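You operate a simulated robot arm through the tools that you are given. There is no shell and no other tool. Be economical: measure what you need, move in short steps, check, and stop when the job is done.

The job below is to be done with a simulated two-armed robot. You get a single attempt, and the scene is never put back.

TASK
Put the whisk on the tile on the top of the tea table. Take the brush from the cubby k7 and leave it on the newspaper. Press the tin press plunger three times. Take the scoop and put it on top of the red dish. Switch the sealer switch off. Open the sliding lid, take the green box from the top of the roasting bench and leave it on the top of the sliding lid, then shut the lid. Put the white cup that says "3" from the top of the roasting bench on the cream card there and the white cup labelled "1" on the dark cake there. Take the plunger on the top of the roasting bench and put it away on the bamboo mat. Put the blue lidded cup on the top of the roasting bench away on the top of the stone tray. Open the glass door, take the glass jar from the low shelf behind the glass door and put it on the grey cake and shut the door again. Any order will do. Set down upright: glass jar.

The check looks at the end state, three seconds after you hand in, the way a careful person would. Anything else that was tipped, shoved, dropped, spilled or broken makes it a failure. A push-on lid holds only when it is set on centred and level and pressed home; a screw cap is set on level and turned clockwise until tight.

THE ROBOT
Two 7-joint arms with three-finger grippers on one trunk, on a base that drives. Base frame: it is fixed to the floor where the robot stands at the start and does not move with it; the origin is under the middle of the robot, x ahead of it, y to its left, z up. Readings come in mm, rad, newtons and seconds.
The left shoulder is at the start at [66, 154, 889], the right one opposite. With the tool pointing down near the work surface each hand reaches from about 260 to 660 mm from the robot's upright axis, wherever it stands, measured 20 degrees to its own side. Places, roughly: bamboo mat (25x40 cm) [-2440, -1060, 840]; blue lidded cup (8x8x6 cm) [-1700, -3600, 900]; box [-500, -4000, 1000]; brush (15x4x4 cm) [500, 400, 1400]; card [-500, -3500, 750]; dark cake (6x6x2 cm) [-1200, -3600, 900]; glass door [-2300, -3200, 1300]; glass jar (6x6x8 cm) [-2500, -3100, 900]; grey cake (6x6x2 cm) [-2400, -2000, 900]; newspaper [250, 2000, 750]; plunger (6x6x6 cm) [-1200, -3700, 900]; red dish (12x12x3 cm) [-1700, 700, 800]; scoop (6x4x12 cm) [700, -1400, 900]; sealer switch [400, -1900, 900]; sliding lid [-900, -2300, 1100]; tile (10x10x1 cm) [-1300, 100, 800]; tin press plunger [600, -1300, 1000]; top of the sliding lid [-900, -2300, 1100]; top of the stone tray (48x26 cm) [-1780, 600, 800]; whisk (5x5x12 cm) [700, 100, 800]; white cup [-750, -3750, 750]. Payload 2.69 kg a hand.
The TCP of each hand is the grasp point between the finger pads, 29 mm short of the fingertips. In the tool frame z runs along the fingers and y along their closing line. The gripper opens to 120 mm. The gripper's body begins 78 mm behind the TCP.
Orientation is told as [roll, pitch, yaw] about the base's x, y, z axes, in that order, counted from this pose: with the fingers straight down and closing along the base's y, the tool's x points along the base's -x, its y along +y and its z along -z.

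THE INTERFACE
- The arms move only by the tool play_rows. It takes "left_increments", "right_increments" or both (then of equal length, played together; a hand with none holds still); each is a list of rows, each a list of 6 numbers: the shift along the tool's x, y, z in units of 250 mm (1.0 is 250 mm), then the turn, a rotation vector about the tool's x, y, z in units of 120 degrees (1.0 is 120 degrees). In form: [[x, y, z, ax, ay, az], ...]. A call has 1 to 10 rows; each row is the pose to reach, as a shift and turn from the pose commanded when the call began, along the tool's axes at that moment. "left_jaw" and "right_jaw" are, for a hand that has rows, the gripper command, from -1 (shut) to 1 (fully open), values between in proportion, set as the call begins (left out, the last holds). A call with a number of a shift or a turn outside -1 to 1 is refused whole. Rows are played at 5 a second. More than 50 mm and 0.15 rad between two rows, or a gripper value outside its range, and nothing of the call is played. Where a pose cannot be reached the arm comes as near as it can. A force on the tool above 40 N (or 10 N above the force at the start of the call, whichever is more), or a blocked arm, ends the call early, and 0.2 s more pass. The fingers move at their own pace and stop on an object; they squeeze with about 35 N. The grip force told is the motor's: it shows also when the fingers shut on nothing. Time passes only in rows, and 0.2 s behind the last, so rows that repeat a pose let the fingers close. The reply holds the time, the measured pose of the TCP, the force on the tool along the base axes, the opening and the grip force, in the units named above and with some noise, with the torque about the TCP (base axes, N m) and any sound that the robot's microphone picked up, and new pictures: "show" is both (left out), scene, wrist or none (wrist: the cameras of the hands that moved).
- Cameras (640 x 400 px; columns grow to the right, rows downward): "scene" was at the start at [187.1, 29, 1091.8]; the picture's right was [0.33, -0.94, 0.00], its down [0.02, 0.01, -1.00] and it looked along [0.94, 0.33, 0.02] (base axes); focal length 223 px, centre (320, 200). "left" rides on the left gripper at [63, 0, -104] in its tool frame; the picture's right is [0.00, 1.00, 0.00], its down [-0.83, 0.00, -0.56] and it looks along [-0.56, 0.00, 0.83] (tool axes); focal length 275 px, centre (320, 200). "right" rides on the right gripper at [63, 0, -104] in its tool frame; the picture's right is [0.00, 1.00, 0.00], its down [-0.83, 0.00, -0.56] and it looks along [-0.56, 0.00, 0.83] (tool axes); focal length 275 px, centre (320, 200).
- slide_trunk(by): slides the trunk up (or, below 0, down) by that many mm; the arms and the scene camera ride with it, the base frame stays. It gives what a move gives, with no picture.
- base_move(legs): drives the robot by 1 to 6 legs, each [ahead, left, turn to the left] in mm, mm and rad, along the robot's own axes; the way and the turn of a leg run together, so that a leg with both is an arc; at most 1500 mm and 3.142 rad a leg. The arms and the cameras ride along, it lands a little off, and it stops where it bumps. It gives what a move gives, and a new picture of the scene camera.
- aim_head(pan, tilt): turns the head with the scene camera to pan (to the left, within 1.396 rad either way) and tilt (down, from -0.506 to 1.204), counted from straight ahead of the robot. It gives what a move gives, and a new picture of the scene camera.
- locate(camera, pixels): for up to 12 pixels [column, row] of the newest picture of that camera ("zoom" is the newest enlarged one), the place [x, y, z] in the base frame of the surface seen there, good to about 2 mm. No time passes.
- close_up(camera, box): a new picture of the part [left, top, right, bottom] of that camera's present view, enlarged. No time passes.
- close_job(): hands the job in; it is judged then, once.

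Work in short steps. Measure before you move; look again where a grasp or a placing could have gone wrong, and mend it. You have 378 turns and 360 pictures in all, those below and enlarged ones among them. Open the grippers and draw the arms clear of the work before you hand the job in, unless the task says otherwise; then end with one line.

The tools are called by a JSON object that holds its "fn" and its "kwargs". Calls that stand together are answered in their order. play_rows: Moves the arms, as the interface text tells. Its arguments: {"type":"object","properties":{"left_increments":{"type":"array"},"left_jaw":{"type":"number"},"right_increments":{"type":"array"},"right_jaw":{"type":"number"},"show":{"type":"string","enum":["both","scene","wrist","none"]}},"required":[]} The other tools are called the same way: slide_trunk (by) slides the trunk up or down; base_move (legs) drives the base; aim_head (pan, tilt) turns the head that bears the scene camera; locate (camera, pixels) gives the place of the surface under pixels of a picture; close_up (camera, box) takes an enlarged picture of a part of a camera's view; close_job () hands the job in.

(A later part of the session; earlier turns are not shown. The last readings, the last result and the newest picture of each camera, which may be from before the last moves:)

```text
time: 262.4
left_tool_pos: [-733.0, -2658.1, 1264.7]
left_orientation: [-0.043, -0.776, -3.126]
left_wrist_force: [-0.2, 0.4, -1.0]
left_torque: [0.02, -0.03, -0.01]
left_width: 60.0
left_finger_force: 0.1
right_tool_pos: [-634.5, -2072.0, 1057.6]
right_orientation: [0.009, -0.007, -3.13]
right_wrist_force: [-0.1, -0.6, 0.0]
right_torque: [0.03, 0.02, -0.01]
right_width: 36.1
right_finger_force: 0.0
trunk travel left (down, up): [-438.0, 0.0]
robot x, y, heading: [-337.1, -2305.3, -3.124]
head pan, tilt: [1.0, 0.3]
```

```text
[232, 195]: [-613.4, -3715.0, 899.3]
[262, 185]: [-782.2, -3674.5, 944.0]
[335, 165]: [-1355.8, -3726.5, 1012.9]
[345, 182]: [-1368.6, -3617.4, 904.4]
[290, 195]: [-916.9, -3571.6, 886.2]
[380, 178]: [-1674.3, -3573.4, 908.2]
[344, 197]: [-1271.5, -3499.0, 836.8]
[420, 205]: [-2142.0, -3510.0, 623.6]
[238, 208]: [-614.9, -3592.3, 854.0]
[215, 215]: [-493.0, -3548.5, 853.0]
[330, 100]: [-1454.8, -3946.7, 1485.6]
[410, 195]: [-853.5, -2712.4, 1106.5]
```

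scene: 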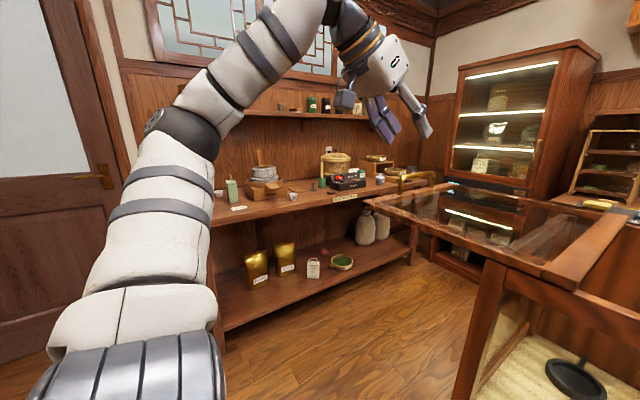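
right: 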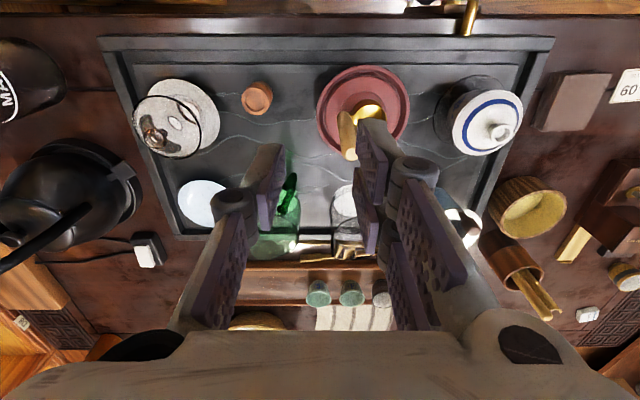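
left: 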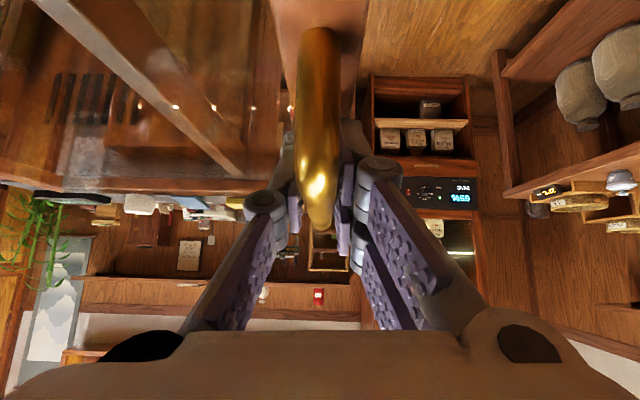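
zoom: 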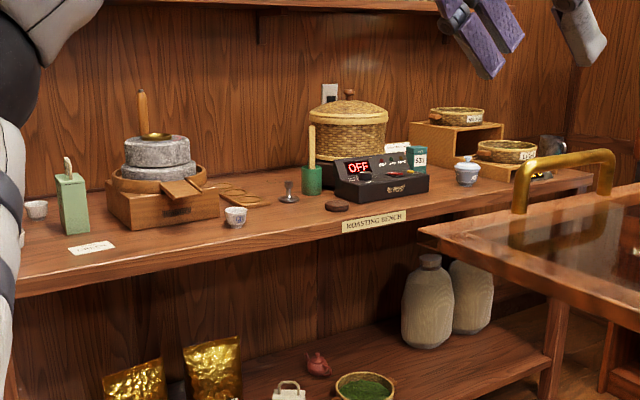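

Found: tall green box (−613,−3715), cream card (−615,−3592), cups, plunger, dark cake, blue lidded cup (−1674,−3573). Back away, level the left hand, and drive to the bench.

{"fn": "base_move", "kwargs": {"legs": [[-300, 0, 0], [0, 0, 1.571], [830, 0, 0], [0, -450, 0]]}}

{"fn": "play_rows", "kwargs": {"left_increments": [[0, 0, 0, 0, 0.054, 0], [0.05, 0, 0.08, 0, 0.107, 0], [0.1, 0, 0.16, 0, 0.161, 0], [0.15, 0, 0.24, 0, 0.214, 0], [0.2, 0, 0.32, 0, 0.268, 0], [0.25, 0, 0.4, 0, 0.321, 0], [0.3, 0, 0.48, 0, 0.375, 0]], "left_jaw": 0.3, "show": "none"}}

{"fn": "aim_head", "kwargs": {"pan": 0.0, "tilt": 0.5}}

```text
time: 275.8
left_tool_pos: [-154.1, -3527.0, 1264.2]
left_orientation: [-0.044, -0.776, -1.6]
left_wrist_force: [-0.3, -0.1, -0.2]
left_torque: [0.01, -0.01, 0.0]
left_width: 59.8
left_finger_force: 0.0
right_tool_pos: [-735.8, -3403.2, 1057.3]
right_orientation: [0.006, -0.008, -1.602]
right_wrist_force: [0.4, 0.5, 0.3]
right_torque: [0.03, 0.0, -0.05]
right_width: 36.1
right_finger_force: 0.0
trunk travel left (down, up): [-438.0, 0.0]
robot x, y, heading: [-491.5, -3115.0, -1.594]
head pan, tilt: [1.0, 0.3]
```

scene: 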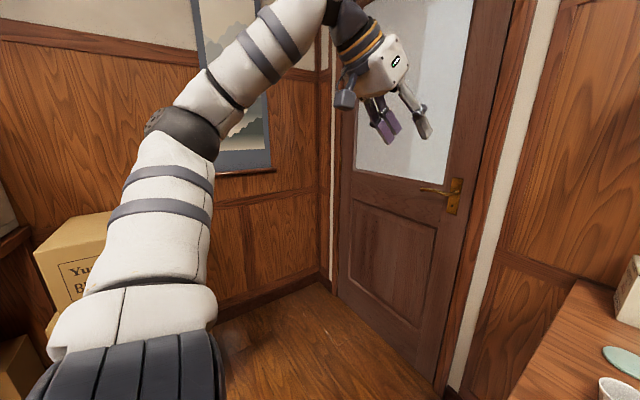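

```text
time: 277.4
left_tool_pos: [-161.3, -3558.4, 1126.6]
left_orientation: [-0.031, 0.012, -1.631]
left_wrist_force: [0.3, -1.0, -0.3]
left_torque: [0.0, 0.0, 0.0]
left_width: 77.8
left_finger_force: 0.0
right_tool_pos: [-736.4, -3404.7, 1056.6]
right_orientation: [0.007, -0.006, -1.602]
right_wrist_force: [0.3, 0.3, -0.2]
right_torque: [0.01, -0.01, 0.04]
right_width: 36.1
right_finger_force: 0.0
trunk travel left (down, up): [-438.0, 0.0]
robot x, y, heading: [-494.9, -3115.2, -1.597]
head pan, tilt: [1.0, 0.3]
```

```text
time: 278.7
left_tool_pos: [-160.1, -3557.9, 1128.1]
left_orientation: [-0.031, 0.007, -1.628]
left_wrist_force: [-0.6, -0.2, -0.1]
left_torque: [0.0, 0.0, 0.01]
left_width: 78.3
left_finger_force: 0.1
right_tool_pos: [-735.7, -3403.4, 1056.9]
right_orientation: [0.008, -0.007, -1.603]
right_wrist_force: [0.6, -1.0, -0.6]
right_torque: [-0.01, 0.01, 0.02]
right_width: 36.1
right_finger_force: 0.0
trunk travel left (down, up): [-438.0, 0.0]
robot x, y, heading: [-493.1, -3115.8, -1.598]
head pan, tilt: [0.0, 0.499]
```

scene: 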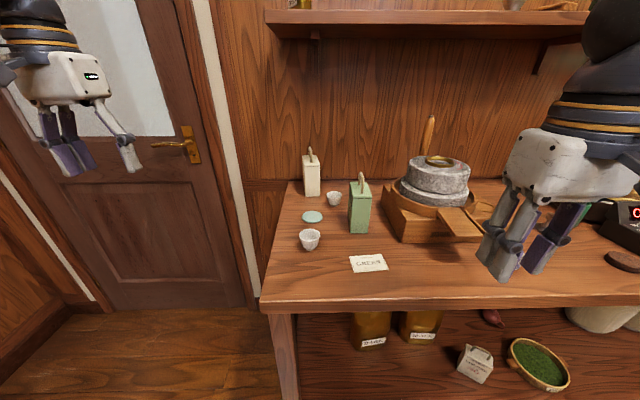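

Good view. Zoom on the cups, card and green box.

{"fn": "close_up", "kwargs": {"camera": "scene", "box": [280, 150, 400, 280]}}

{"fn": "locate", "kwargs": {"camera": "scene", "pixels": [[310, 233], [309, 247], [334, 196], [360, 185], [362, 181], [356, 210], [369, 209], [369, 263], [351, 258], [386, 268], [313, 216], [360, 230]]}}

```text
3.08 times, centred on (340, 215) of scene
```

zoom: 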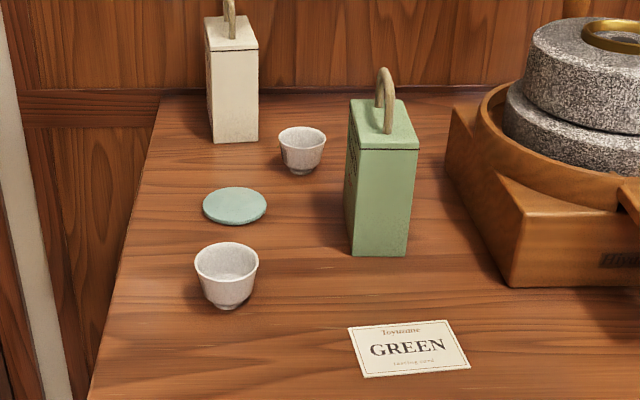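

```text
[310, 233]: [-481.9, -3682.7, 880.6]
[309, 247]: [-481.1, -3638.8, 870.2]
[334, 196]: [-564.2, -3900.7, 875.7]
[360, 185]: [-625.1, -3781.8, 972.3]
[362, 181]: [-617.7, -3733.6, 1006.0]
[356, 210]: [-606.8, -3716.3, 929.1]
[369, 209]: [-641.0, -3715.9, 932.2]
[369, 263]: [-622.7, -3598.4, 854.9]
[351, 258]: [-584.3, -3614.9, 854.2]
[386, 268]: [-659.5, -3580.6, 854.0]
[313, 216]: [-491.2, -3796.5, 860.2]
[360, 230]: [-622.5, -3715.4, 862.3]
```

Measure the mill's near edge and box more finely.

{"fn": "locate", "kwargs": {"camera": "zoom", "pixels": [[452, 150], [508, 285], [450, 185], [355, 240], [405, 245], [412, 140], [352, 140], [350, 105], [408, 108], [385, 75], [600, 290]]}}

```text
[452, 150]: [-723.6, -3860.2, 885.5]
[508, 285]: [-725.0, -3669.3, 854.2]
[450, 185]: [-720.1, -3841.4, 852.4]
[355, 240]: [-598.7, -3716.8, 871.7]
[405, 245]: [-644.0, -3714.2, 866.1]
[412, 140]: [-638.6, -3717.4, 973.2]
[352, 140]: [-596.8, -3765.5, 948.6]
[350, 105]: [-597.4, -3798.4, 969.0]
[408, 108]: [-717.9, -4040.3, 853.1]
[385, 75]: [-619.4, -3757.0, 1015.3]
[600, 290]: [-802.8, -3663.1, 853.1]
```

Box: x −597…−644, y −3715…−3800, top 973. Position the base and pitch the left hand 45° in front of it.

{"fn": "base_move", "kwargs": {"legs": [[0, 0, 0.027], [55, -267, 0]]}}

{"fn": "play_rows", "kwargs": {"left_increments": [[-0.023, -0.117, 0.0, 0, -0.054, 0], [-0.047, -0.234, 0.02, 0, -0.107, 0], [-0.07, -0.351, 0.05, 0, -0.161, 0], [-0.094, -0.468, 0.1, 0, -0.214, 0], [-0.117, -0.585, 0.15, 0, -0.268, 0], [-0.14, -0.702, 0.21, 0, -0.321, 0], [-0.164, -0.82, 0.27, 0, -0.375, 0]], "left_jaw": 0.3, "show": "both"}}

```text
time: 281.7
left_tool_pos: [-418.6, -3602.1, 1127.8]
left_orientation: [-0.032, 0.01, -1.601]
left_wrist_force: [-0.7, 0.7, 1.1]
left_torque: [0.02, -0.01, -0.02]
left_width: 77.9
left_finger_force: 0.1
right_tool_pos: [-997.6, -3464.9, 1056.2]
right_orientation: [0.006, -0.007, -1.572]
right_wrist_force: [0.3, -0.4, -0.1]
right_torque: [0.0, -0.03, -0.03]
right_width: 36.0
right_finger_force: 0.0
trunk travel left (down, up): [-438.0, 0.0]
robot x, y, heading: [-765.5, -3173.8, -1.565]
head pan, tilt: [0.0, 0.499]
```

scene: 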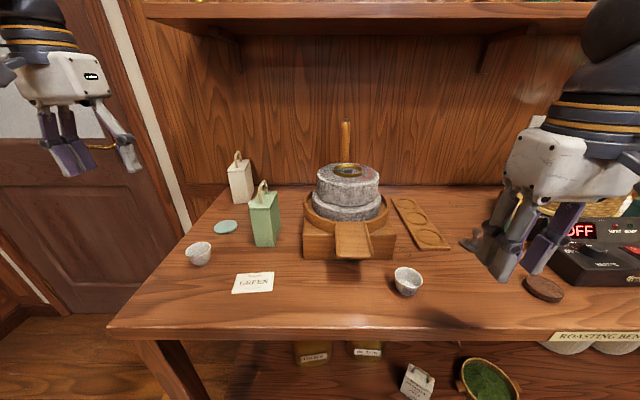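

```text
time: 283.3
left_tool_pos: [-629.8, -3637.3, 1064.5]
left_orientation: [-0.044, -0.778, -1.572]
left_wrist_force: [-0.1, -0.3, 0.2]
left_torque: [0.01, -0.02, 0.04]
left_width: 78.0
left_finger_force: 0.0
right_tool_pos: [-999.5, -3464.8, 1056.5]
right_orientation: [0.006, -0.007, -1.573]
right_wrist_force: [-0.8, -0.3, 0.3]
right_torque: [-0.01, 0.0, 0.01]
right_width: 36.0
right_finger_force: 0.0
trunk travel left (down, up): [-438.0, 0.0]
robot x, y, heading: [-766.8, -3173.7, -1.565]
head pan, tilt: [0.0, 0.499]
```

scene: 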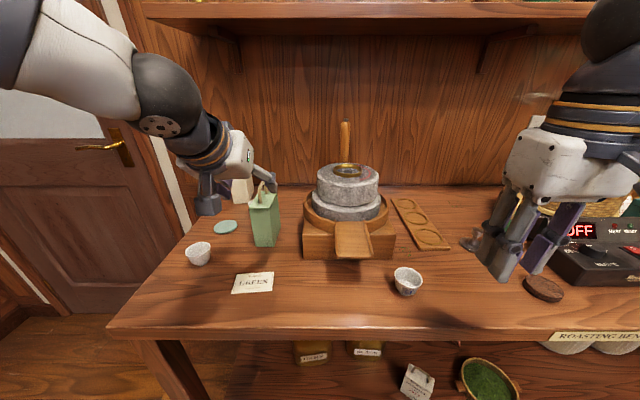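
left: 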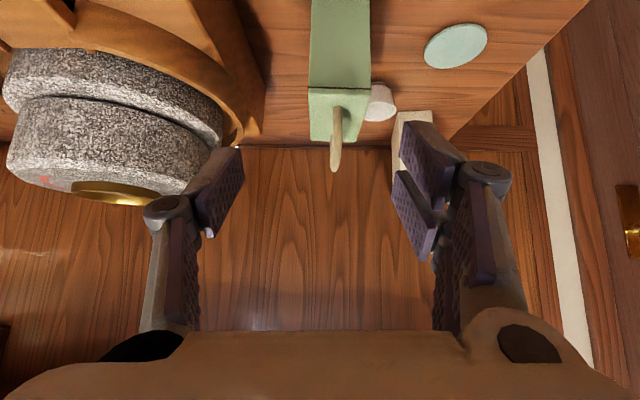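

Box lies between the fingers. Advance along the tool axis to the box body.

{"fn": "play_rows", "kwargs": {"left_increments": [[0.016, 0.04, 0.14, 0, 0, 0], [0.033, 0.04, 0.28, 0, 0, 0], [0.05, 0.04, 0.42, 0, 0, 0], [0.066, 0.04, 0.56, 0, 0, 0], [0.083, 0.04, 0.7, 0, 0, 0], [0.083, 0.04, 0.7, 0, 0, 0]], "show": "wrist"}}

```text
time: 284.7
left_tool_pos: [-622.2, -3743.6, 926.9]
left_orientation: [-0.044, -0.779, -1.57]
left_wrist_force: [-0.5, -0.1, -1.1]
left_torque: [0.0, 0.02, 0.0]
left_width: 77.8
left_finger_force: 0.0
right_tool_pos: [-998.1, -3464.3, 1057.6]
right_orientation: [0.007, -0.007, -1.572]
right_wrist_force: [-0.3, 0.8, -0.5]
right_torque: [-0.05, 0.01, 0.0]
right_width: 35.9
right_finger_force: 0.1
trunk travel left (down, up): [-438.0, 0.0]
robot x, y, heading: [-764.7, -3170.4, -1.57]
head pan, tilt: [0.0, 0.499]
```

left: 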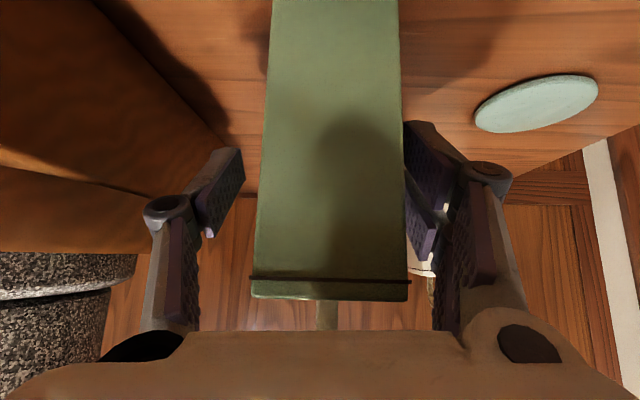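

Close on the box and lift straight up.

{"fn": "play_rows", "kwargs": {"left_increments": [[0, 0.01, 0, 0, 0, 0], [0, 0.01, 0, 0, 0, 0], [0, 0.01, 0, 0, 0, 0]], "left_jaw": -1, "show": "none"}}

{"fn": "play_rows", "kwargs": {"left_increments": [[-0.11, 0, -0.11, 0, 0, 0], [-0.22, 0, -0.22, 0, 0, 0], [-0.33, 0, -0.33, 0, 0, 0], [-0.44, 0, -0.44, 0, 0, 0], [-0.55, 0, -0.55, 0, 0, 0], [-0.6, 0, -0.7, 0, 0, 0]], "show": "both"}}

```text
time: 285.5
left_tool_pos: [-621.1, -3745.2, 926.7]
left_orientation: [-0.044, -0.778, -1.568]
left_wrist_force: [-0.6, -0.7, 3.4]
left_torque: [-0.07, 0.02, -0.03]
left_width: 49.8
left_finger_force: 35.1
right_tool_pos: [-997.8, -3465.1, 1057.2]
right_orientation: [0.005, -0.006, -1.574]
right_wrist_force: [-0.6, 0.1, 0.4]
right_torque: [-0.02, -0.01, -0.02]
right_width: 35.6
right_finger_force: 0.1
trunk travel left (down, up): [-438.0, 0.0]
robot x, y, heading: [-763.1, -3170.8, -1.567]
head pan, tilt: [0.0, 0.499]
```

```text
time: 286.9
left_tool_pos: [-614.5, -3728.9, 1159.1]
left_orientation: [-0.044, -0.778, -1.569]
left_wrist_force: [-0.2, 0.6, -0.6]
left_torque: [0.05, -0.01, 0.03]
left_width: 49.3
left_finger_force: 34.4
right_tool_pos: [-998.0, -3464.4, 1058.3]
right_orientation: [0.007, -0.009, -1.571]
right_wrist_force: [0.5, 0.1, 0.6]
right_torque: [0.0, 0.02, 0.03]
right_width: 36.0
right_finger_force: 0.0
trunk travel left (down, up): [-438.0, 0.0]
robot x, y, heading: [-762.5, -3169.1, -1.562]
head pan, tilt: [0.0, 0.499]
```

scene: 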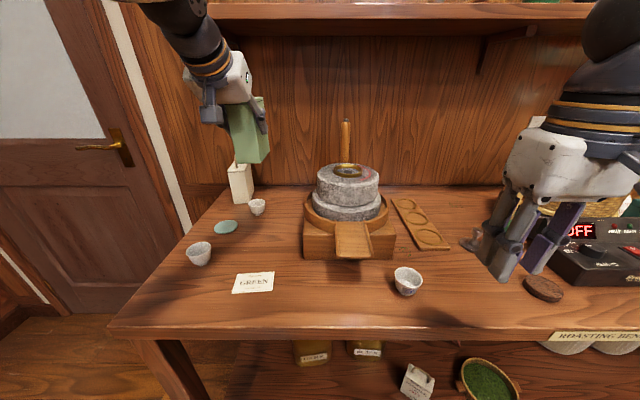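
left: 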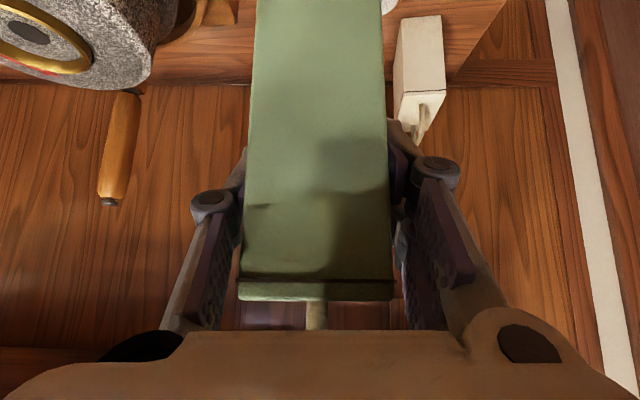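

Box held. Raise to z≈1215, then drive round to the case's east side, approaching over the lid from the front.

{"fn": "play_rows", "kwargs": {"left_increments": [[-0.06, 0, -0.08, 0, 0, 0], [-0.12, 0, -0.18, 0, 0, 0], [-0.16, 0, -0.28, 0, 0, 0]], "show": "none"}}

{"fn": "base_move", "kwargs": {"legs": [[-300, 0, 0], [0, 740, 0], [0, 0, -1.571], [0, -460, 0]]}}

{"fn": "aim_head", "kwargs": {"pan": 0.15, "tilt": 0.2}}

```text
time: 287.7
left_tool_pos: [-609.6, -3708.7, 1236.3]
left_orientation: [-0.045, -0.776, -1.569]
left_wrist_force: [0.2, -0.1, -0.8]
left_torque: [0.03, -0.01, 0.01]
left_width: 49.4
left_finger_force: 34.6
right_tool_pos: [-998.3, -3465.4, 1057.8]
right_orientation: [0.008, -0.006, -1.573]
right_wrist_force: [0.6, 0.3, 0.8]
right_torque: [0.02, 0.01, 0.01]
right_width: 36.2
right_finger_force: 0.0
trunk travel left (down, up): [-438.0, 0.0]
robot x, y, heading: [-761.3, -3169.1, -1.568]
head pan, tilt: [0.0, 0.499]
```

```text
time: 302.9
left_tool_pos: [-587.4, -2555.9, 1235.2]
left_orientation: [-0.045, -0.778, -3.138]
left_wrist_force: [0.2, 0.8, -0.6]
left_torque: [0.0, -0.04, 0.01]
left_width: 49.5
left_finger_force: 35.3
right_tool_pos: [-344.3, -2167.9, 1056.9]
right_orientation: [0.008, -0.008, 3.14]
right_wrist_force: [0.1, 0.4, -0.5]
right_torque: [0.0, 0.02, 0.02]
right_width: 36.3
right_finger_force: 0.0
trunk travel left (down, up): [-438.0, 0.0]
robot x, y, heading: [-48.3, -2402.9, -3.138]
head pan, tilt: [0.0, 0.499]
```

scene: 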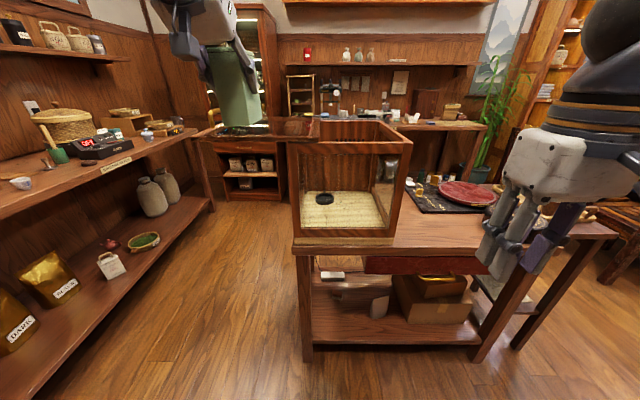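

```text
time: 303.7
left_tool_pos: [-587.1, -2555.7, 1235.0]
left_orientation: [-0.045, -0.778, -3.139]
left_wrist_force: [-0.5, 0.4, -1.0]
left_torque: [0.01, -0.03, 0.03]
left_width: 49.2
left_finger_force: 34.8
right_tool_pos: [-342.7, -2167.1, 1057.0]
right_orientation: [0.009, -0.009, 3.139]
right_wrist_force: [0.1, 0.4, 1.2]
right_torque: [0.01, -0.04, 0.04]
right_width: 36.1
right_finger_force: 0.1
trunk travel left (down, up): [-438.0, 0.0]
robot x, y, heading: [-49.0, -2399.4, -3.141]
head pan, tilt: [0.15, 0.201]
```

scene: 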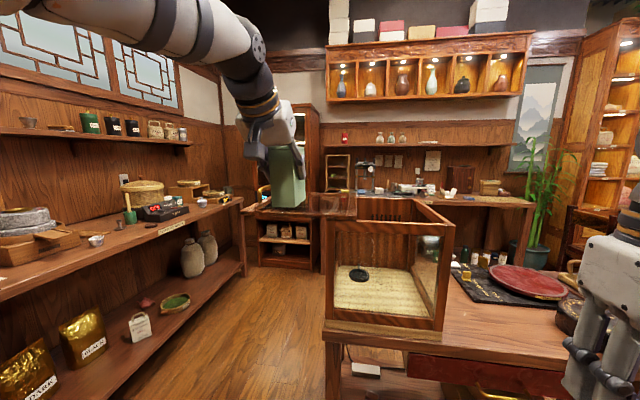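

Pull the right hand back a bit and drive ahead 283 so the box is over the lid.

{"fn": "play_rows", "kwargs": {"right_increments": [[0.1, -0.1, 0, 0, 0, 0], [0.2, -0.2, 0, 0, 0, 0], [0.3, -0.3, 0, 0, 0, 0]], "show": "none"}}

{"fn": "base_move", "kwargs": {"legs": [[283, 0, 0]]}}

{"fn": "close_up", "kwargs": {"camera": "left", "box": [0, 0, 640, 400]}}

```text
time: 304.5
left_tool_pos: [-585.9, -2555.7, 1237.5]
left_orientation: [-0.044, -0.776, -3.139]
left_wrist_force: [0.0, 0.3, -1.1]
left_torque: [0.01, -0.02, -0.02]
left_width: 49.2
left_finger_force: 34.9
right_tool_pos: [-266.8, -2091.4, 1058.7]
right_orientation: [0.006, -0.008, 3.142]
right_wrist_force: [-0.4, 0.0, 0.2]
right_torque: [0.04, -0.01, 0.02]
right_width: 35.8
right_finger_force: 0.0
trunk travel left (down, up): [-438.0, 0.0]
robot x, y, heading: [-52.2, -2400.4, -3.136]
head pan, tilt: [0.15, 0.201]
```

```text
time: 306.4
left_tool_pos: [-868.7, -2559.4, 1235.9]
left_orientation: [-0.047, -0.776, -3.134]
left_wrist_force: [-0.4, -0.1, -0.8]
left_torque: [-0.03, -0.04, 0.0]
left_width: 49.2
left_finger_force: 34.7
right_tool_pos: [-551.3, -2094.1, 1056.9]
right_orientation: [0.006, -0.007, -3.138]
right_wrist_force: [0.4, -0.3, -0.8]
right_torque: [0.0, 0.01, 0.01]
right_width: 36.0
right_finger_force: 0.0
trunk travel left (down, up): [-438.0, 0.0]
robot x, y, heading: [-332.7, -2404.3, -3.13]
head pan, tilt: [0.15, 0.201]
```

scene: 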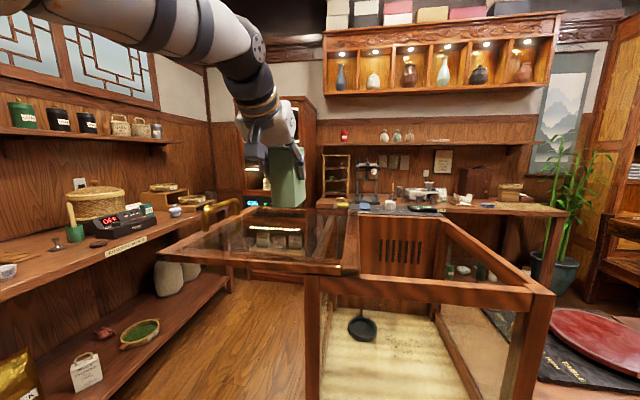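

```text
1.00 times, centred on (320, 200) of left (not enlarged: the box is as wide or as high as the picture)
```

zoom: 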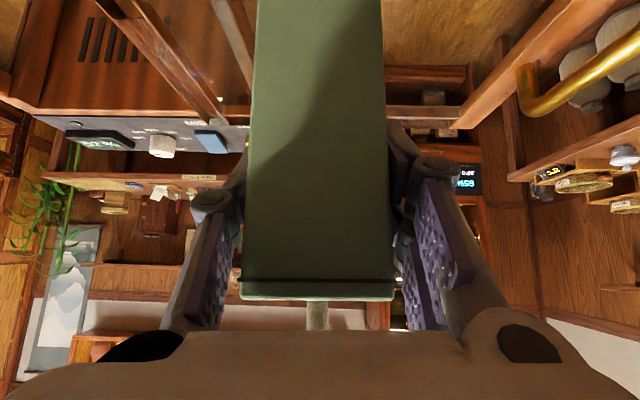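

Box over the lid glass. Lower 48 mm, then creep.

{"fn": "play_rows", "kwargs": {"left_increments": [[0.05, 0, 0.05, 0, 0, 0], [0.1, 0, 0.1, 0, 0, 0], [0.135, 0, 0.137, 0, 0, 0], [0.135, 0, 0.137, 0, 0, 0]], "show": "none"}}

{"fn": "play_rows", "kwargs": {"left_increments": [[0.006, 0, 0.006, 0, 0, 0], [0.011, 0, 0.011, 0, 0, 0], [0.017, 0, 0.017, 0, 0, 0], [0.022, 0, 0.022, 0, 0, 0]], "show": "scene"}}

```text
time: 307.4
left_tool_pos: [-868.2, -2559.2, 1187.4]
left_orientation: [-0.044, -0.777, -3.136]
left_wrist_force: [0.1, 0.1, -1.9]
left_torque: [-0.02, -0.04, 0.0]
left_width: 49.1
left_finger_force: 35.0
right_tool_pos: [-551.2, -2093.7, 1057.9]
right_orientation: [0.007, -0.008, -3.141]
right_wrist_force: [-0.3, 0.1, 0.0]
right_torque: [0.02, 0.0, -0.02]
right_width: 36.0
right_finger_force: 0.1
trunk travel left (down, up): [-438.0, 0.0]
robot x, y, heading: [-329.6, -2404.9, -3.135]
head pan, tilt: [0.15, 0.201]
```

```text
time: 308.4
left_tool_pos: [-869.2, -2558.3, 1182.8]
left_orientation: [-0.044, -0.781, -3.137]
left_wrist_force: [-0.6, -1.7, 5.8]
left_torque: [-0.3, -0.21, -0.06]
left_width: 49.5
left_finger_force: 35.4
right_tool_pos: [-549.9, -2093.6, 1058.3]
right_orientation: [0.007, -0.009, -3.141]
right_wrist_force: [0.5, -0.6, -0.5]
right_torque: [-0.03, 0.01, 0.0]
right_width: 35.9
right_finger_force: 0.1
trunk travel left (down, up): [-438.0, 0.0]
robot x, y, heading: [-332.0, -2404.6, -3.136]
head pan, tilt: [0.15, 0.201]
```

scene: 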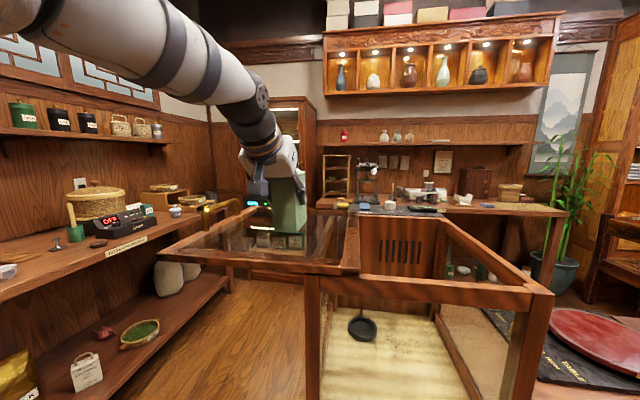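

Touching. Press one mm and release, then withdraw along the tool axis.

{"fn": "play_rows", "kwargs": {"left_increments": [[0.004, 0, 0.004, 0, 0, 0], [0.004, 0, 0.004, 0, 0, 0], [0.004, 0, 0.004, 0, 0, 0]], "left_jaw": 0.2, "show": "none"}}

{"fn": "play_rows", "kwargs": {"left_increments": [[0, 0, -0.15, 0, 0, 0], [0, 0, -0.3, 0, 0, 0], [0, 0, -0.45, 0, 0, 0], [0, 0, -0.55, 0, 0, 0]], "show": "both"}}

```text
time: 309.2
left_tool_pos: [-868.7, -2557.5, 1178.2]
left_orientation: [-0.045, -0.778, -3.135]
left_wrist_force: [-0.8, 0.0, -0.4]
left_torque: [-0.02, -0.02, -0.05]
left_width: 72.2
left_finger_force: 0.1
right_tool_pos: [-550.7, -2093.2, 1058.5]
right_orientation: [0.007, -0.006, -3.14]
right_wrist_force: [1.1, 0.8, 0.1]
right_torque: [0.01, 0.0, -0.01]
right_width: 36.3
right_finger_force: 0.1
trunk travel left (down, up): [-438.0, 0.0]
robot x, y, heading: [-330.4, -2402.5, -3.134]
head pan, tilt: [0.15, 0.201]
```

```text
time: 310.2
left_tool_pos: [-770.9, -2563.7, 1276.0]
left_orientation: [-0.045, -0.779, -3.135]
left_wrist_force: [-0.4, 0.6, -0.1]
left_torque: [-0.01, -0.02, 0.03]
left_width: 71.9
left_finger_force: 0.0
right_tool_pos: [-551.0, -2093.9, 1058.6]
right_orientation: [0.006, -0.008, -3.139]
right_wrist_force: [0.0, 0.1, 0.3]
right_torque: [-0.01, -0.03, -0.02]
right_width: 36.2
right_finger_force: 0.0
trunk travel left (down, up): [-438.0, 0.0]
robot x, y, heading: [-332.0, -2397.1, -3.133]
head pan, tilt: [0.15, 0.201]
```

scene: 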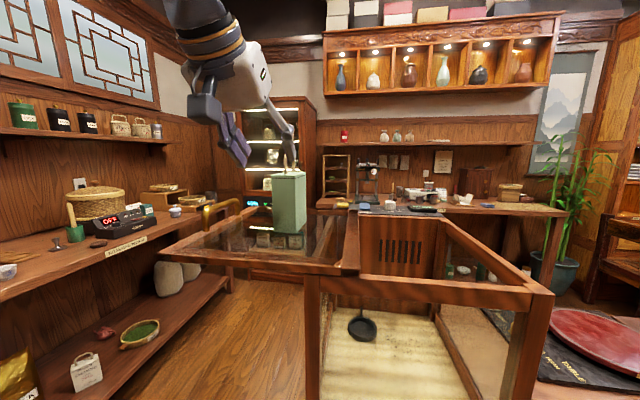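
left: 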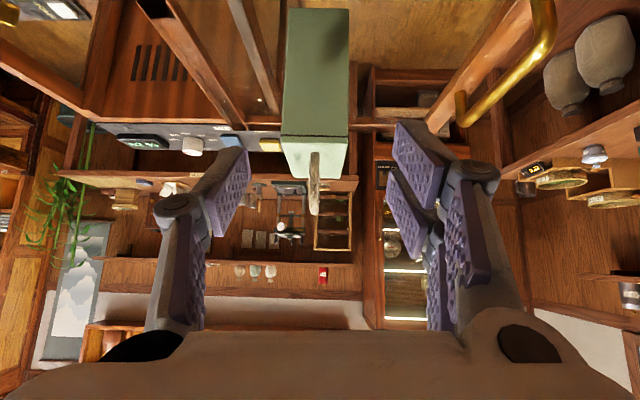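

Box stands on the lid. Now go to the handle (y≈−2713) to shut the lid.

{"fn": "play_rows", "kwargs": {"left_increments": [[0, 0.15, 0, 0, 0, 0], [0, 0.3, 0, 0, 0, 0], [0, 0.45, 0, 0, 0, 0], [0, 0.6, 0, 0, 0, 0], [0.022, 0.6, 0.165, 0, 0, 0], [0.044, 0.6, 0.33, 0, 0, 0], [0.066, 0.6, 0.495, 0, 0, 0], [0.088, 0.6, 0.65, 0, 0, 0], [0.088, 0.6, 0.65, 0, 0, 0]], "left_jaw": 0, "show": "wrist"}}

```text
time: 312.2
left_tool_pos: [-874.5, -2705.5, 1143.1]
left_orientation: [-0.044, -0.779, -3.134]
left_wrist_force: [0.8, 0.3, 3.2]
left_torque: [-0.08, -0.04, 0.01]
left_width: 59.8
left_finger_force: 0.5
right_tool_pos: [-550.7, -2093.2, 1058.6]
right_orientation: [0.009, -0.007, -3.14]
right_wrist_force: [0.7, -0.5, -0.4]
right_torque: [-0.01, 0.02, 0.0]
right_width: 36.1
right_finger_force: 0.0
trunk travel left (down, up): [-438.0, 0.0]
robot x, y, heading: [-328.4, -2403.0, -3.135]
head pan, tilt: [0.15, 0.201]
```

left: 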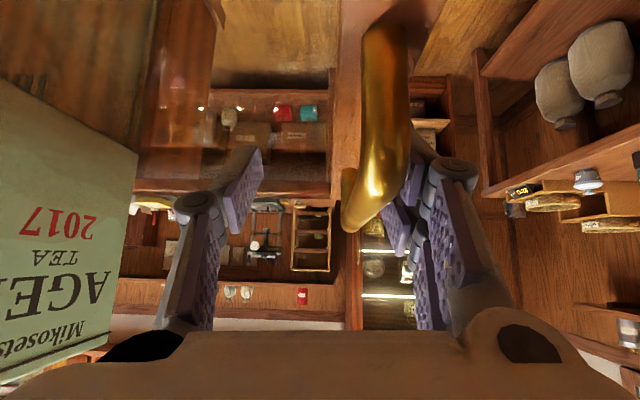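

Handle is off to the image's right; shift 15 mm toward it and close.

{"fn": "play_rows", "kwargs": {"left_increments": [[0, 0.03, 0, 0, 0, 0], [0, 0.06, 0, 0, 0, 0], [0, 0.06, 0, 0, 0, 0]], "show": "none"}}

{"fn": "play_rows", "kwargs": {"left_increments": [[0, 0, 0, 0, 0, 0], [0, 0, 0, 0, 0, 0], [0, 0, 0, 0, 0, 0]], "left_jaw": -1, "show": "wrist"}}

```text
time: 313.0
left_tool_pos: [-874.2, -2721.0, 1140.8]
left_orientation: [-0.045, -0.777, -3.135]
left_wrist_force: [-0.9, 0.8, -0.3]
left_torque: [0.02, 0.01, -0.01]
left_width: 59.9
left_finger_force: 0.0
right_tool_pos: [-551.2, -2094.0, 1057.7]
right_orientation: [0.007, -0.008, -3.14]
right_wrist_force: [0.3, 0.8, 0.2]
right_torque: [0.0, 0.01, -0.01]
right_width: 36.0
right_finger_force: 0.1
trunk travel left (down, up): [-438.0, 0.0]
robot x, y, heading: [-330.2, -2402.4, -3.135]
head pan, tilt: [0.15, 0.201]
```

```text
time: 313.8
left_tool_pos: [-874.9, -2721.0, 1140.6]
left_orientation: [-0.041, -0.777, -3.139]
left_wrist_force: [0.2, -1.9, -1.6]
left_torque: [-1.9, 0.44, 0.38]
left_width: 20.9
left_finger_force: 44.8
right_tool_pos: [-551.0, -2092.5, 1057.6]
right_orientation: [0.007, -0.007, -3.14]
right_wrist_force: [0.0, 0.3, -0.6]
right_torque: [-0.03, -0.03, 0.0]
right_width: 35.7
right_finger_force: 0.0
trunk travel left (down, up): [-438.0, 0.0]
robot x, y, heading: [-330.0, -2403.6, -3.139]
head pan, tilt: [0.15, 0.201]
```

left: 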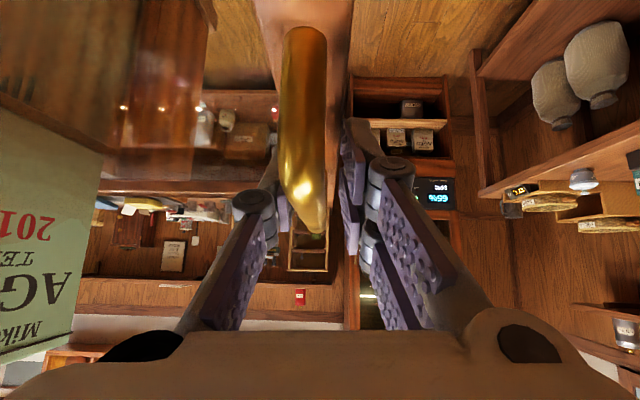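

Held. Slide the lid back slowly (−y tool) 150 mm first.

{"fn": "play_rows", "kwargs": {"left_increments": [[0, -0.03, 0, 0, 0, 0], [0, -0.08, 0, 0, 0, 0], [0, -0.14, 0, 0, 0, 0], [0, -0.2, 0, 0, 0, 0], [0, -0.26, 0, 0, 0, 0], [0, -0.32, 0, 0, 0, 0], [0, -0.38, 0, 0, 0, 0], [0, -0.44, 0, 0, 0, 0], [0, -0.49, 0, 0, 0, 0], [0, -0.52, 0, 0, 0, 0]], "show": "both"}}

```text
time: 316.0
left_tool_pos: [-874.2, -2592.1, 1140.2]
left_orientation: [-0.046, -0.769, -3.135]
left_wrist_force: [-15.5, -1.7, -14.6]
left_torque: [-1.94, 1.08, 0.54]
left_width: 20.9
left_finger_force: 44.7
right_tool_pos: [-553.7, -2094.1, 1057.1]
right_orientation: [0.008, -0.003, -3.14]
right_wrist_force: [-0.5, -0.9, -0.5]
right_torque: [0.02, 0.02, -0.02]
right_width: 36.1
right_finger_force: 0.0
trunk travel left (down, up): [-438.0, 0.0]
robot x, y, heading: [-327.7, -2401.5, -3.135]
head pan, tilt: [0.15, 0.201]
```

scene: 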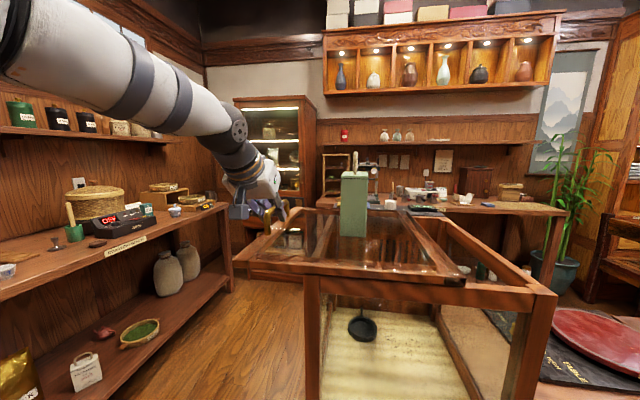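
left: 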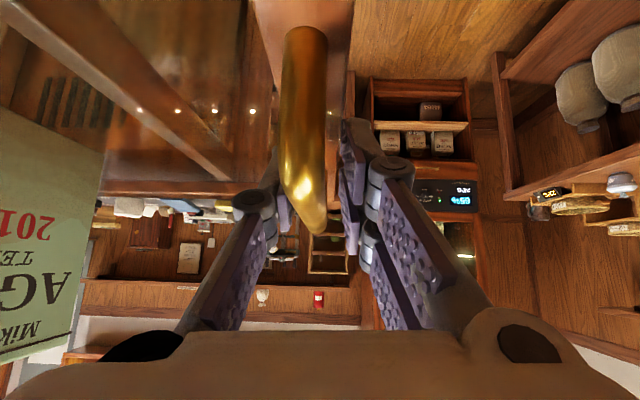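

Moving fine; continue until closed.

{"fn": "play_rows", "kwargs": {"left_increments": [[0, -0.05, 0, 0, 0, 0], [0, -0.11, 0, 0, 0, 0], [0, -0.17, 0, 0, 0, 0], [0, -0.23, 0, 0, 0, 0], [0, -0.29, 0, 0, 0, 0], [0, -0.35, 0, 0, 0, 0], [0, -0.4, 0, 0, 0, 0], [0, -0.44, 0, 0, 0, 0], [0, -0.47, 0, 0, 0, 0]], "show": "both"}}

```text
time: 318.0
left_tool_pos: [-873.2, -2477.7, 1145.0]
left_orientation: [-0.044, -0.772, -3.132]
left_wrist_force: [-18.8, -14.5, -24.8]
left_torque: [0.03, -0.35, 1.4]
left_width: 13.4
left_finger_force: 39.8
right_tool_pos: [-554.9, -2096.0, 1057.7]
right_orientation: [0.003, -0.002, -3.139]
right_wrist_force: [-0.3, -0.3, 0.0]
right_torque: [-0.02, -0.02, 0.0]
right_width: 36.1
right_finger_force: 0.1
trunk travel left (down, up): [-438.0, 0.0]
robot x, y, heading: [-330.7, -2402.1, -3.135]
head pan, tilt: [0.15, 0.201]
```

scene: 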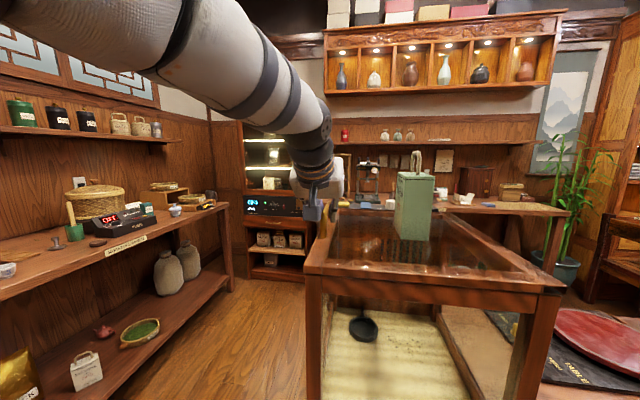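
left: 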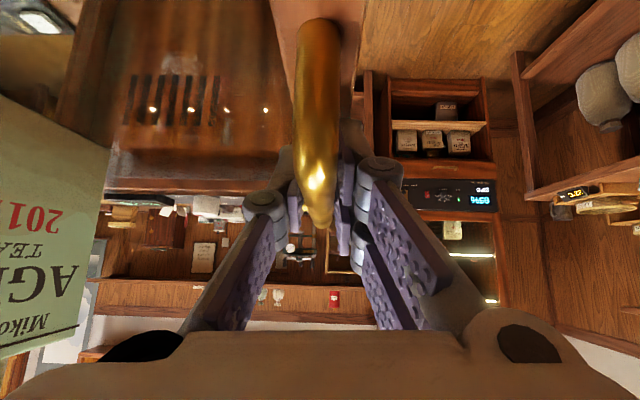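

Lid is back at its original place (TCP y −2478, as at first grip) against its stop. Release and withdraw.

{"fn": "play_rows", "kwargs": {"left_increments": [[0, 0, 0, 0, 0, 0], [0, 0, 0, 0, 0, 0], [0, 0, 0, 0, 0, 0]], "left_jaw": 0, "show": "none"}}

{"fn": "play_rows", "kwargs": {"left_increments": [[0, 0, -0.15, 0, 0, 0], [0, 0, -0.3, 0, 0, 0], [0, 0, -0.45, 0, 0, 0], [0, 0, -0.6, 0, 0, 0], [0, 0, -0.7, 0, 0, 0]], "show": "scene"}}

```text
time: 318.8
left_tool_pos: [-868.1, -2472.4, 1146.9]
left_orientation: [-0.046, -0.778, -3.135]
left_wrist_force: [0.2, -0.1, 0.2]
left_torque: [-0.02, -0.02, 0.0]
left_width: 60.2
left_finger_force: 0.0
right_tool_pos: [-549.8, -2094.9, 1057.9]
right_orientation: [0.005, -0.007, -3.14]
right_wrist_force: [-0.1, -0.9, 0.7]
right_torque: [0.01, 0.02, 0.0]
right_width: 36.0
right_finger_force: 0.0
trunk travel left (down, up): [-438.0, 0.0]
robot x, y, heading: [-331.7, -2406.0, -3.139]
head pan, tilt: [0.15, 0.201]
```

```text
time: 320.0
left_tool_pos: [-743.7, -2481.0, 1274.6]
left_orientation: [-0.045, -0.777, -3.135]
left_wrist_force: [0.8, 0.3, 0.3]
left_torque: [-0.03, -0.03, 0.02]
left_width: 59.8
left_finger_force: 0.0
right_tool_pos: [-551.0, -2093.3, 1058.2]
right_orientation: [0.007, -0.008, -3.139]
right_wrist_force: [0.3, -0.3, -0.5]
right_torque: [-0.03, 0.01, -0.02]
right_width: 35.8
right_finger_force: 0.0
trunk travel left (down, up): [-438.0, 0.0]
robot x, y, heading: [-328.1, -2403.9, -3.136]
head pan, tilt: [0.15, 0.201]
```

scene: 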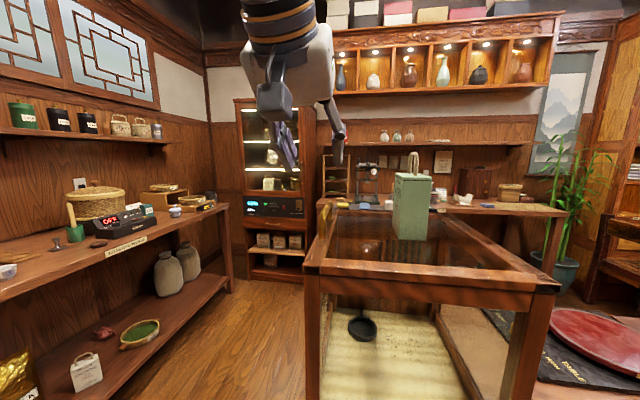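

Lid shut with the box on top. Now return to the bench for the cups.

{"fn": "base_move", "kwargs": {"legs": [[-290, 0, 0], [0, 0, 1.567], [760, 0, 0], [0, -620, 0]]}}

{"fn": "play_rows", "kwargs": {"left_increments": [[0, 0, 0, 0, 0.054, 0], [0.05, 0, 0.08, 0, 0.107, 0], [0.1, 0, 0.16, 0, 0.161, 0], [0.15, 0, 0.24, 0, 0.214, 0], [0.2, 0, 0.32, 0, 0.268, 0], [0.25, 0, 0.4, 0, 0.321, 0], [0.3, 0, 0.48, 0, 0.375, 0]], "left_jaw": 0.5, "show": "wrist"}}

{"fn": "aim_head", "kwargs": {"pan": 0.1, "tilt": 0.6}}

```text
time: 334.4
left_tool_pos: [-572.1, -3588.4, 1273.6]
left_orientation: [-0.046, -0.776, -1.557]
left_wrist_force: [0.7, -0.1, -0.1]
left_torque: [-0.01, 0.01, -0.01]
left_width: 59.9
left_finger_force: 0.1
right_tool_pos: [-961.3, -3397.6, 1058.0]
right_orientation: [0.007, -0.006, -1.56]
right_wrist_force: [0.4, -0.2, 0.8]
right_torque: [0.0, -0.01, 0.0]
right_width: 35.8
right_finger_force: 0.0
trunk travel left (down, up): [-438.0, 0.0]
robot x, y, heading: [-654.3, -3174.0, -1.556]
head pan, tilt: [0.15, 0.201]
```

scene: 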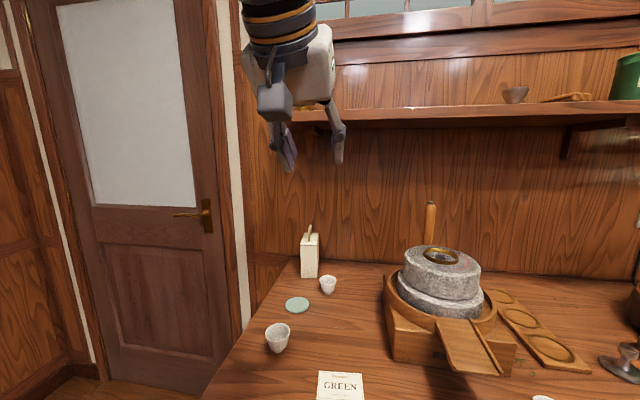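

```text
time: 336.0
left_tool_pos: [-579.0, -3619.3, 1133.8]
left_orientation: [-0.033, 0.009, -1.589]
left_wrist_force: [-0.5, -0.6, -0.4]
left_torque: [0.04, -0.01, 0.01]
left_width: 90.0
left_finger_force: 0.1
right_tool_pos: [-960.4, -3398.7, 1057.3]
right_orientation: [0.007, -0.005, -1.561]
right_wrist_force: [0.4, -0.2, 0.2]
right_torque: [0.04, 0.0, 0.02]
right_width: 35.9
right_finger_force: 0.1
trunk travel left (down, up): [-438.0, 0.0]
robot x, y, heading: [-651.0, -3173.0, -1.558]
head pan, tilt: [0.15, 0.201]
```

left: 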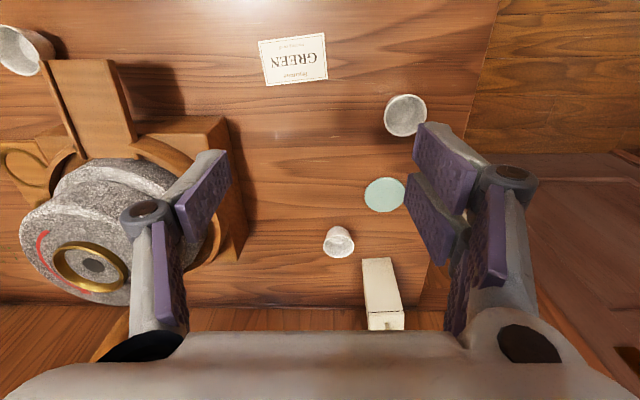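

```text
time: 336.9
left_tool_pos: [-577.1, -3618.9, 1135.8]
left_orientation: [-0.032, 0.007, -1.589]
left_wrist_force: [-0.2, 0.0, 0.5]
left_torque: [-0.04, 0.02, 0.0]
left_width: 89.9
left_finger_force: 0.0
right_tool_pos: [-960.9, -3398.2, 1057.5]
right_orientation: [0.008, -0.006, -1.562]
right_wrist_force: [-1.0, -0.3, -0.3]
right_torque: [-0.01, -0.02, 0.04]
right_width: 36.1
right_finger_force: 0.1
trunk travel left (down, up): [-438.0, 0.0]
robot x, y, heading: [-652.2, -3170.1, -1.557]
head pan, tilt: [0.099, 0.6]
```

scene: 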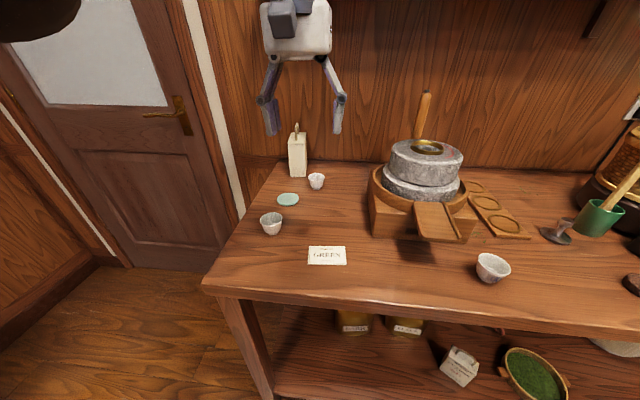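

Zoom on the cups to read labels.

{"fn": "close_up", "kwargs": {"camera": "scene", "box": [255, 165, 335, 240]}}

{"fn": "close_up", "kwargs": {"camera": "scene", "box": [460, 240, 524, 290]}}

{"fn": "close_up", "kwargs": {"camera": "left", "box": [320, 80, 440, 260]}}

```text
5.33 times, centred on (295, 202) of scene
```

zoom: 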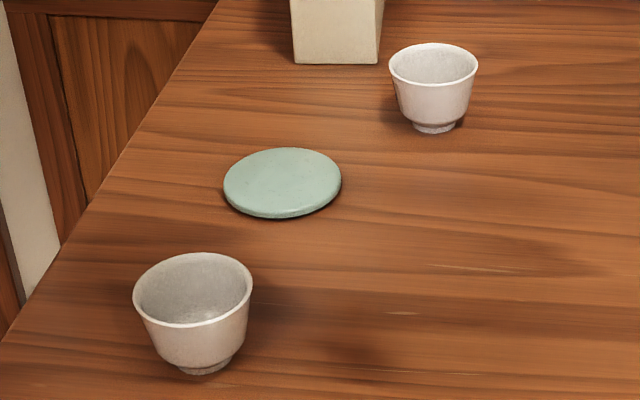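

```text
8.00 times, centred on (492, 265) of scene
```

zoom: 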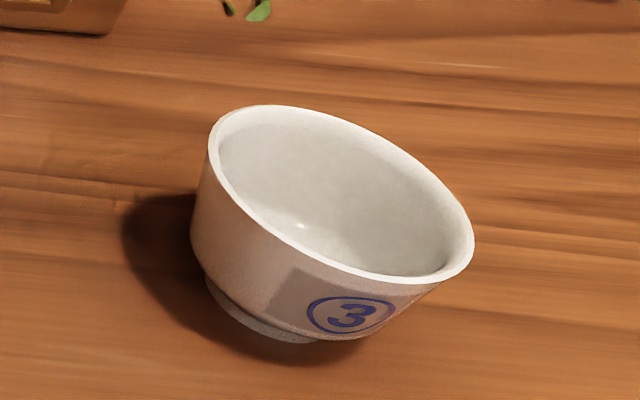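

```text
2.22 times, centred on (380, 170) of left
```

zoom: 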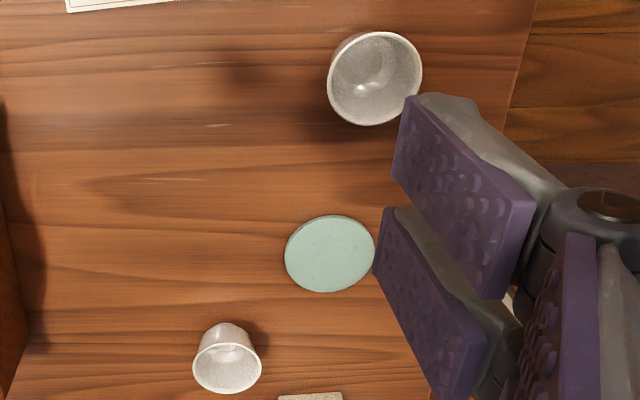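

Cup "3" is the right-hand one (scene (492,267)). Locate it and the card.

{"fn": "locate", "kwargs": {"camera": "scene", "pixels": [[479, 262], [509, 270], [493, 254], [490, 275], [493, 280], [495, 265], [327, 255], [309, 249], [346, 249], [309, 264], [347, 264]]}}

{"fn": "close_up", "kwargs": {"camera": "right", "box": [0, 0, 640, 400]}}

```text
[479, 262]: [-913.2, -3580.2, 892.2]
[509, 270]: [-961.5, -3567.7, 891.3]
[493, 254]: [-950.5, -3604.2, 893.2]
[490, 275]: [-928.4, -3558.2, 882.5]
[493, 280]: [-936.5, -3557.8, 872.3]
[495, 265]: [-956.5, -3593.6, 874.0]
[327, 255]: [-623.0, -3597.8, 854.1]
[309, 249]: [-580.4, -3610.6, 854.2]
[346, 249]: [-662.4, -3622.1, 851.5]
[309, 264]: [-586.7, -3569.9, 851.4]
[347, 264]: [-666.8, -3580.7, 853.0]
```

```text
1.00 times, centred on (320, 200) of right (not enlarged: the box is as wide or as high as the picture)
```

zoom: 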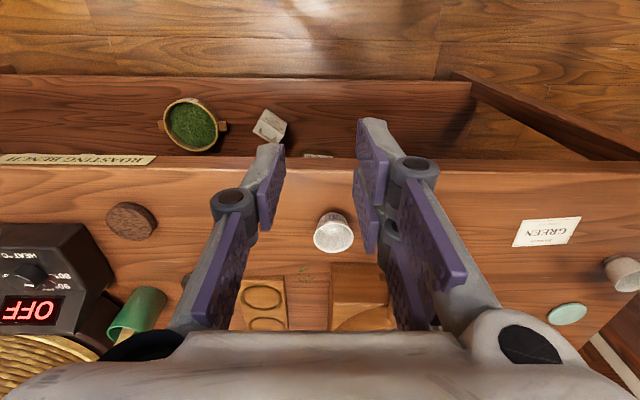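

Cup 3: centre (−937,−3580), rim z 893, dia ~50. Card centre (−623,−3598). Move the right hand above the cup.

{"fn": "play_rows", "kwargs": {"right_increments": [[-0.12, 0.02, 0.05, 0, 0, 0], [-0.25, 0.035, 0.1, 0, 0, 0], [-0.37, 0.05, 0.17, 0, 0, 0], [-0.49, 0.065, 0.24, 0, 0, 0], [-0.61, 0.08, 0.31, 0, 0, 0], [-0.728, 0.096, 0.39, 0, 0, 0], [-0.728, 0.096, 0.39, 0, 0, 0]], "right_jaw": 0.5, "show": "wrist"}}

```text
time: 338.5
left_tool_pos: [-578.6, -3616.7, 1136.0]
left_orientation: [-0.03, 0.006, -1.589]
left_wrist_force: [0.3, -0.9, 0.9]
left_torque: [-0.01, -0.02, 0.04]
left_width: 90.2
left_finger_force: 0.0
right_tool_pos: [-933.2, -3578.3, 959.6]
right_orientation: [0.007, -0.007, -1.56]
right_wrist_force: [0.5, 0.4, -0.4]
right_torque: [-0.02, 0.0, -0.03]
right_width: 90.2
right_finger_force: 0.0
trunk travel left (down, up): [-438.0, 0.0]
robot x, y, heading: [-652.9, -3174.0, -1.555]
head pan, tilt: [0.099, 0.6]
```

right: 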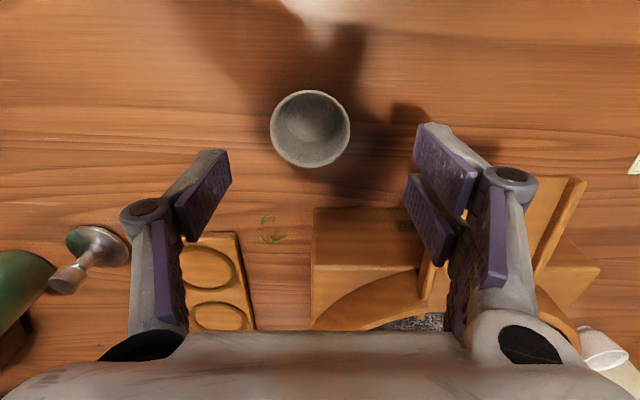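

Check the mill chute's clearance and cup centre.

{"fn": "locate", "kwargs": {"camera": "right", "pixels": [[315, 212], [400, 215], [410, 230], [575, 185], [345, 235], [272, 128], [349, 128], [310, 92], [310, 165], [540, 190]]}}

```text
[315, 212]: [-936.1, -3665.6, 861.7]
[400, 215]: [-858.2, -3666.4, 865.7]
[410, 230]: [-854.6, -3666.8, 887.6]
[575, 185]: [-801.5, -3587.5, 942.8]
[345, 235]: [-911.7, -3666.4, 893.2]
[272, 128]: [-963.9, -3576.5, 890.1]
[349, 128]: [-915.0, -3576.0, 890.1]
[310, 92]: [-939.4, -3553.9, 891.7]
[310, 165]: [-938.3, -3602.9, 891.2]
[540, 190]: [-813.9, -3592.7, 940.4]
```

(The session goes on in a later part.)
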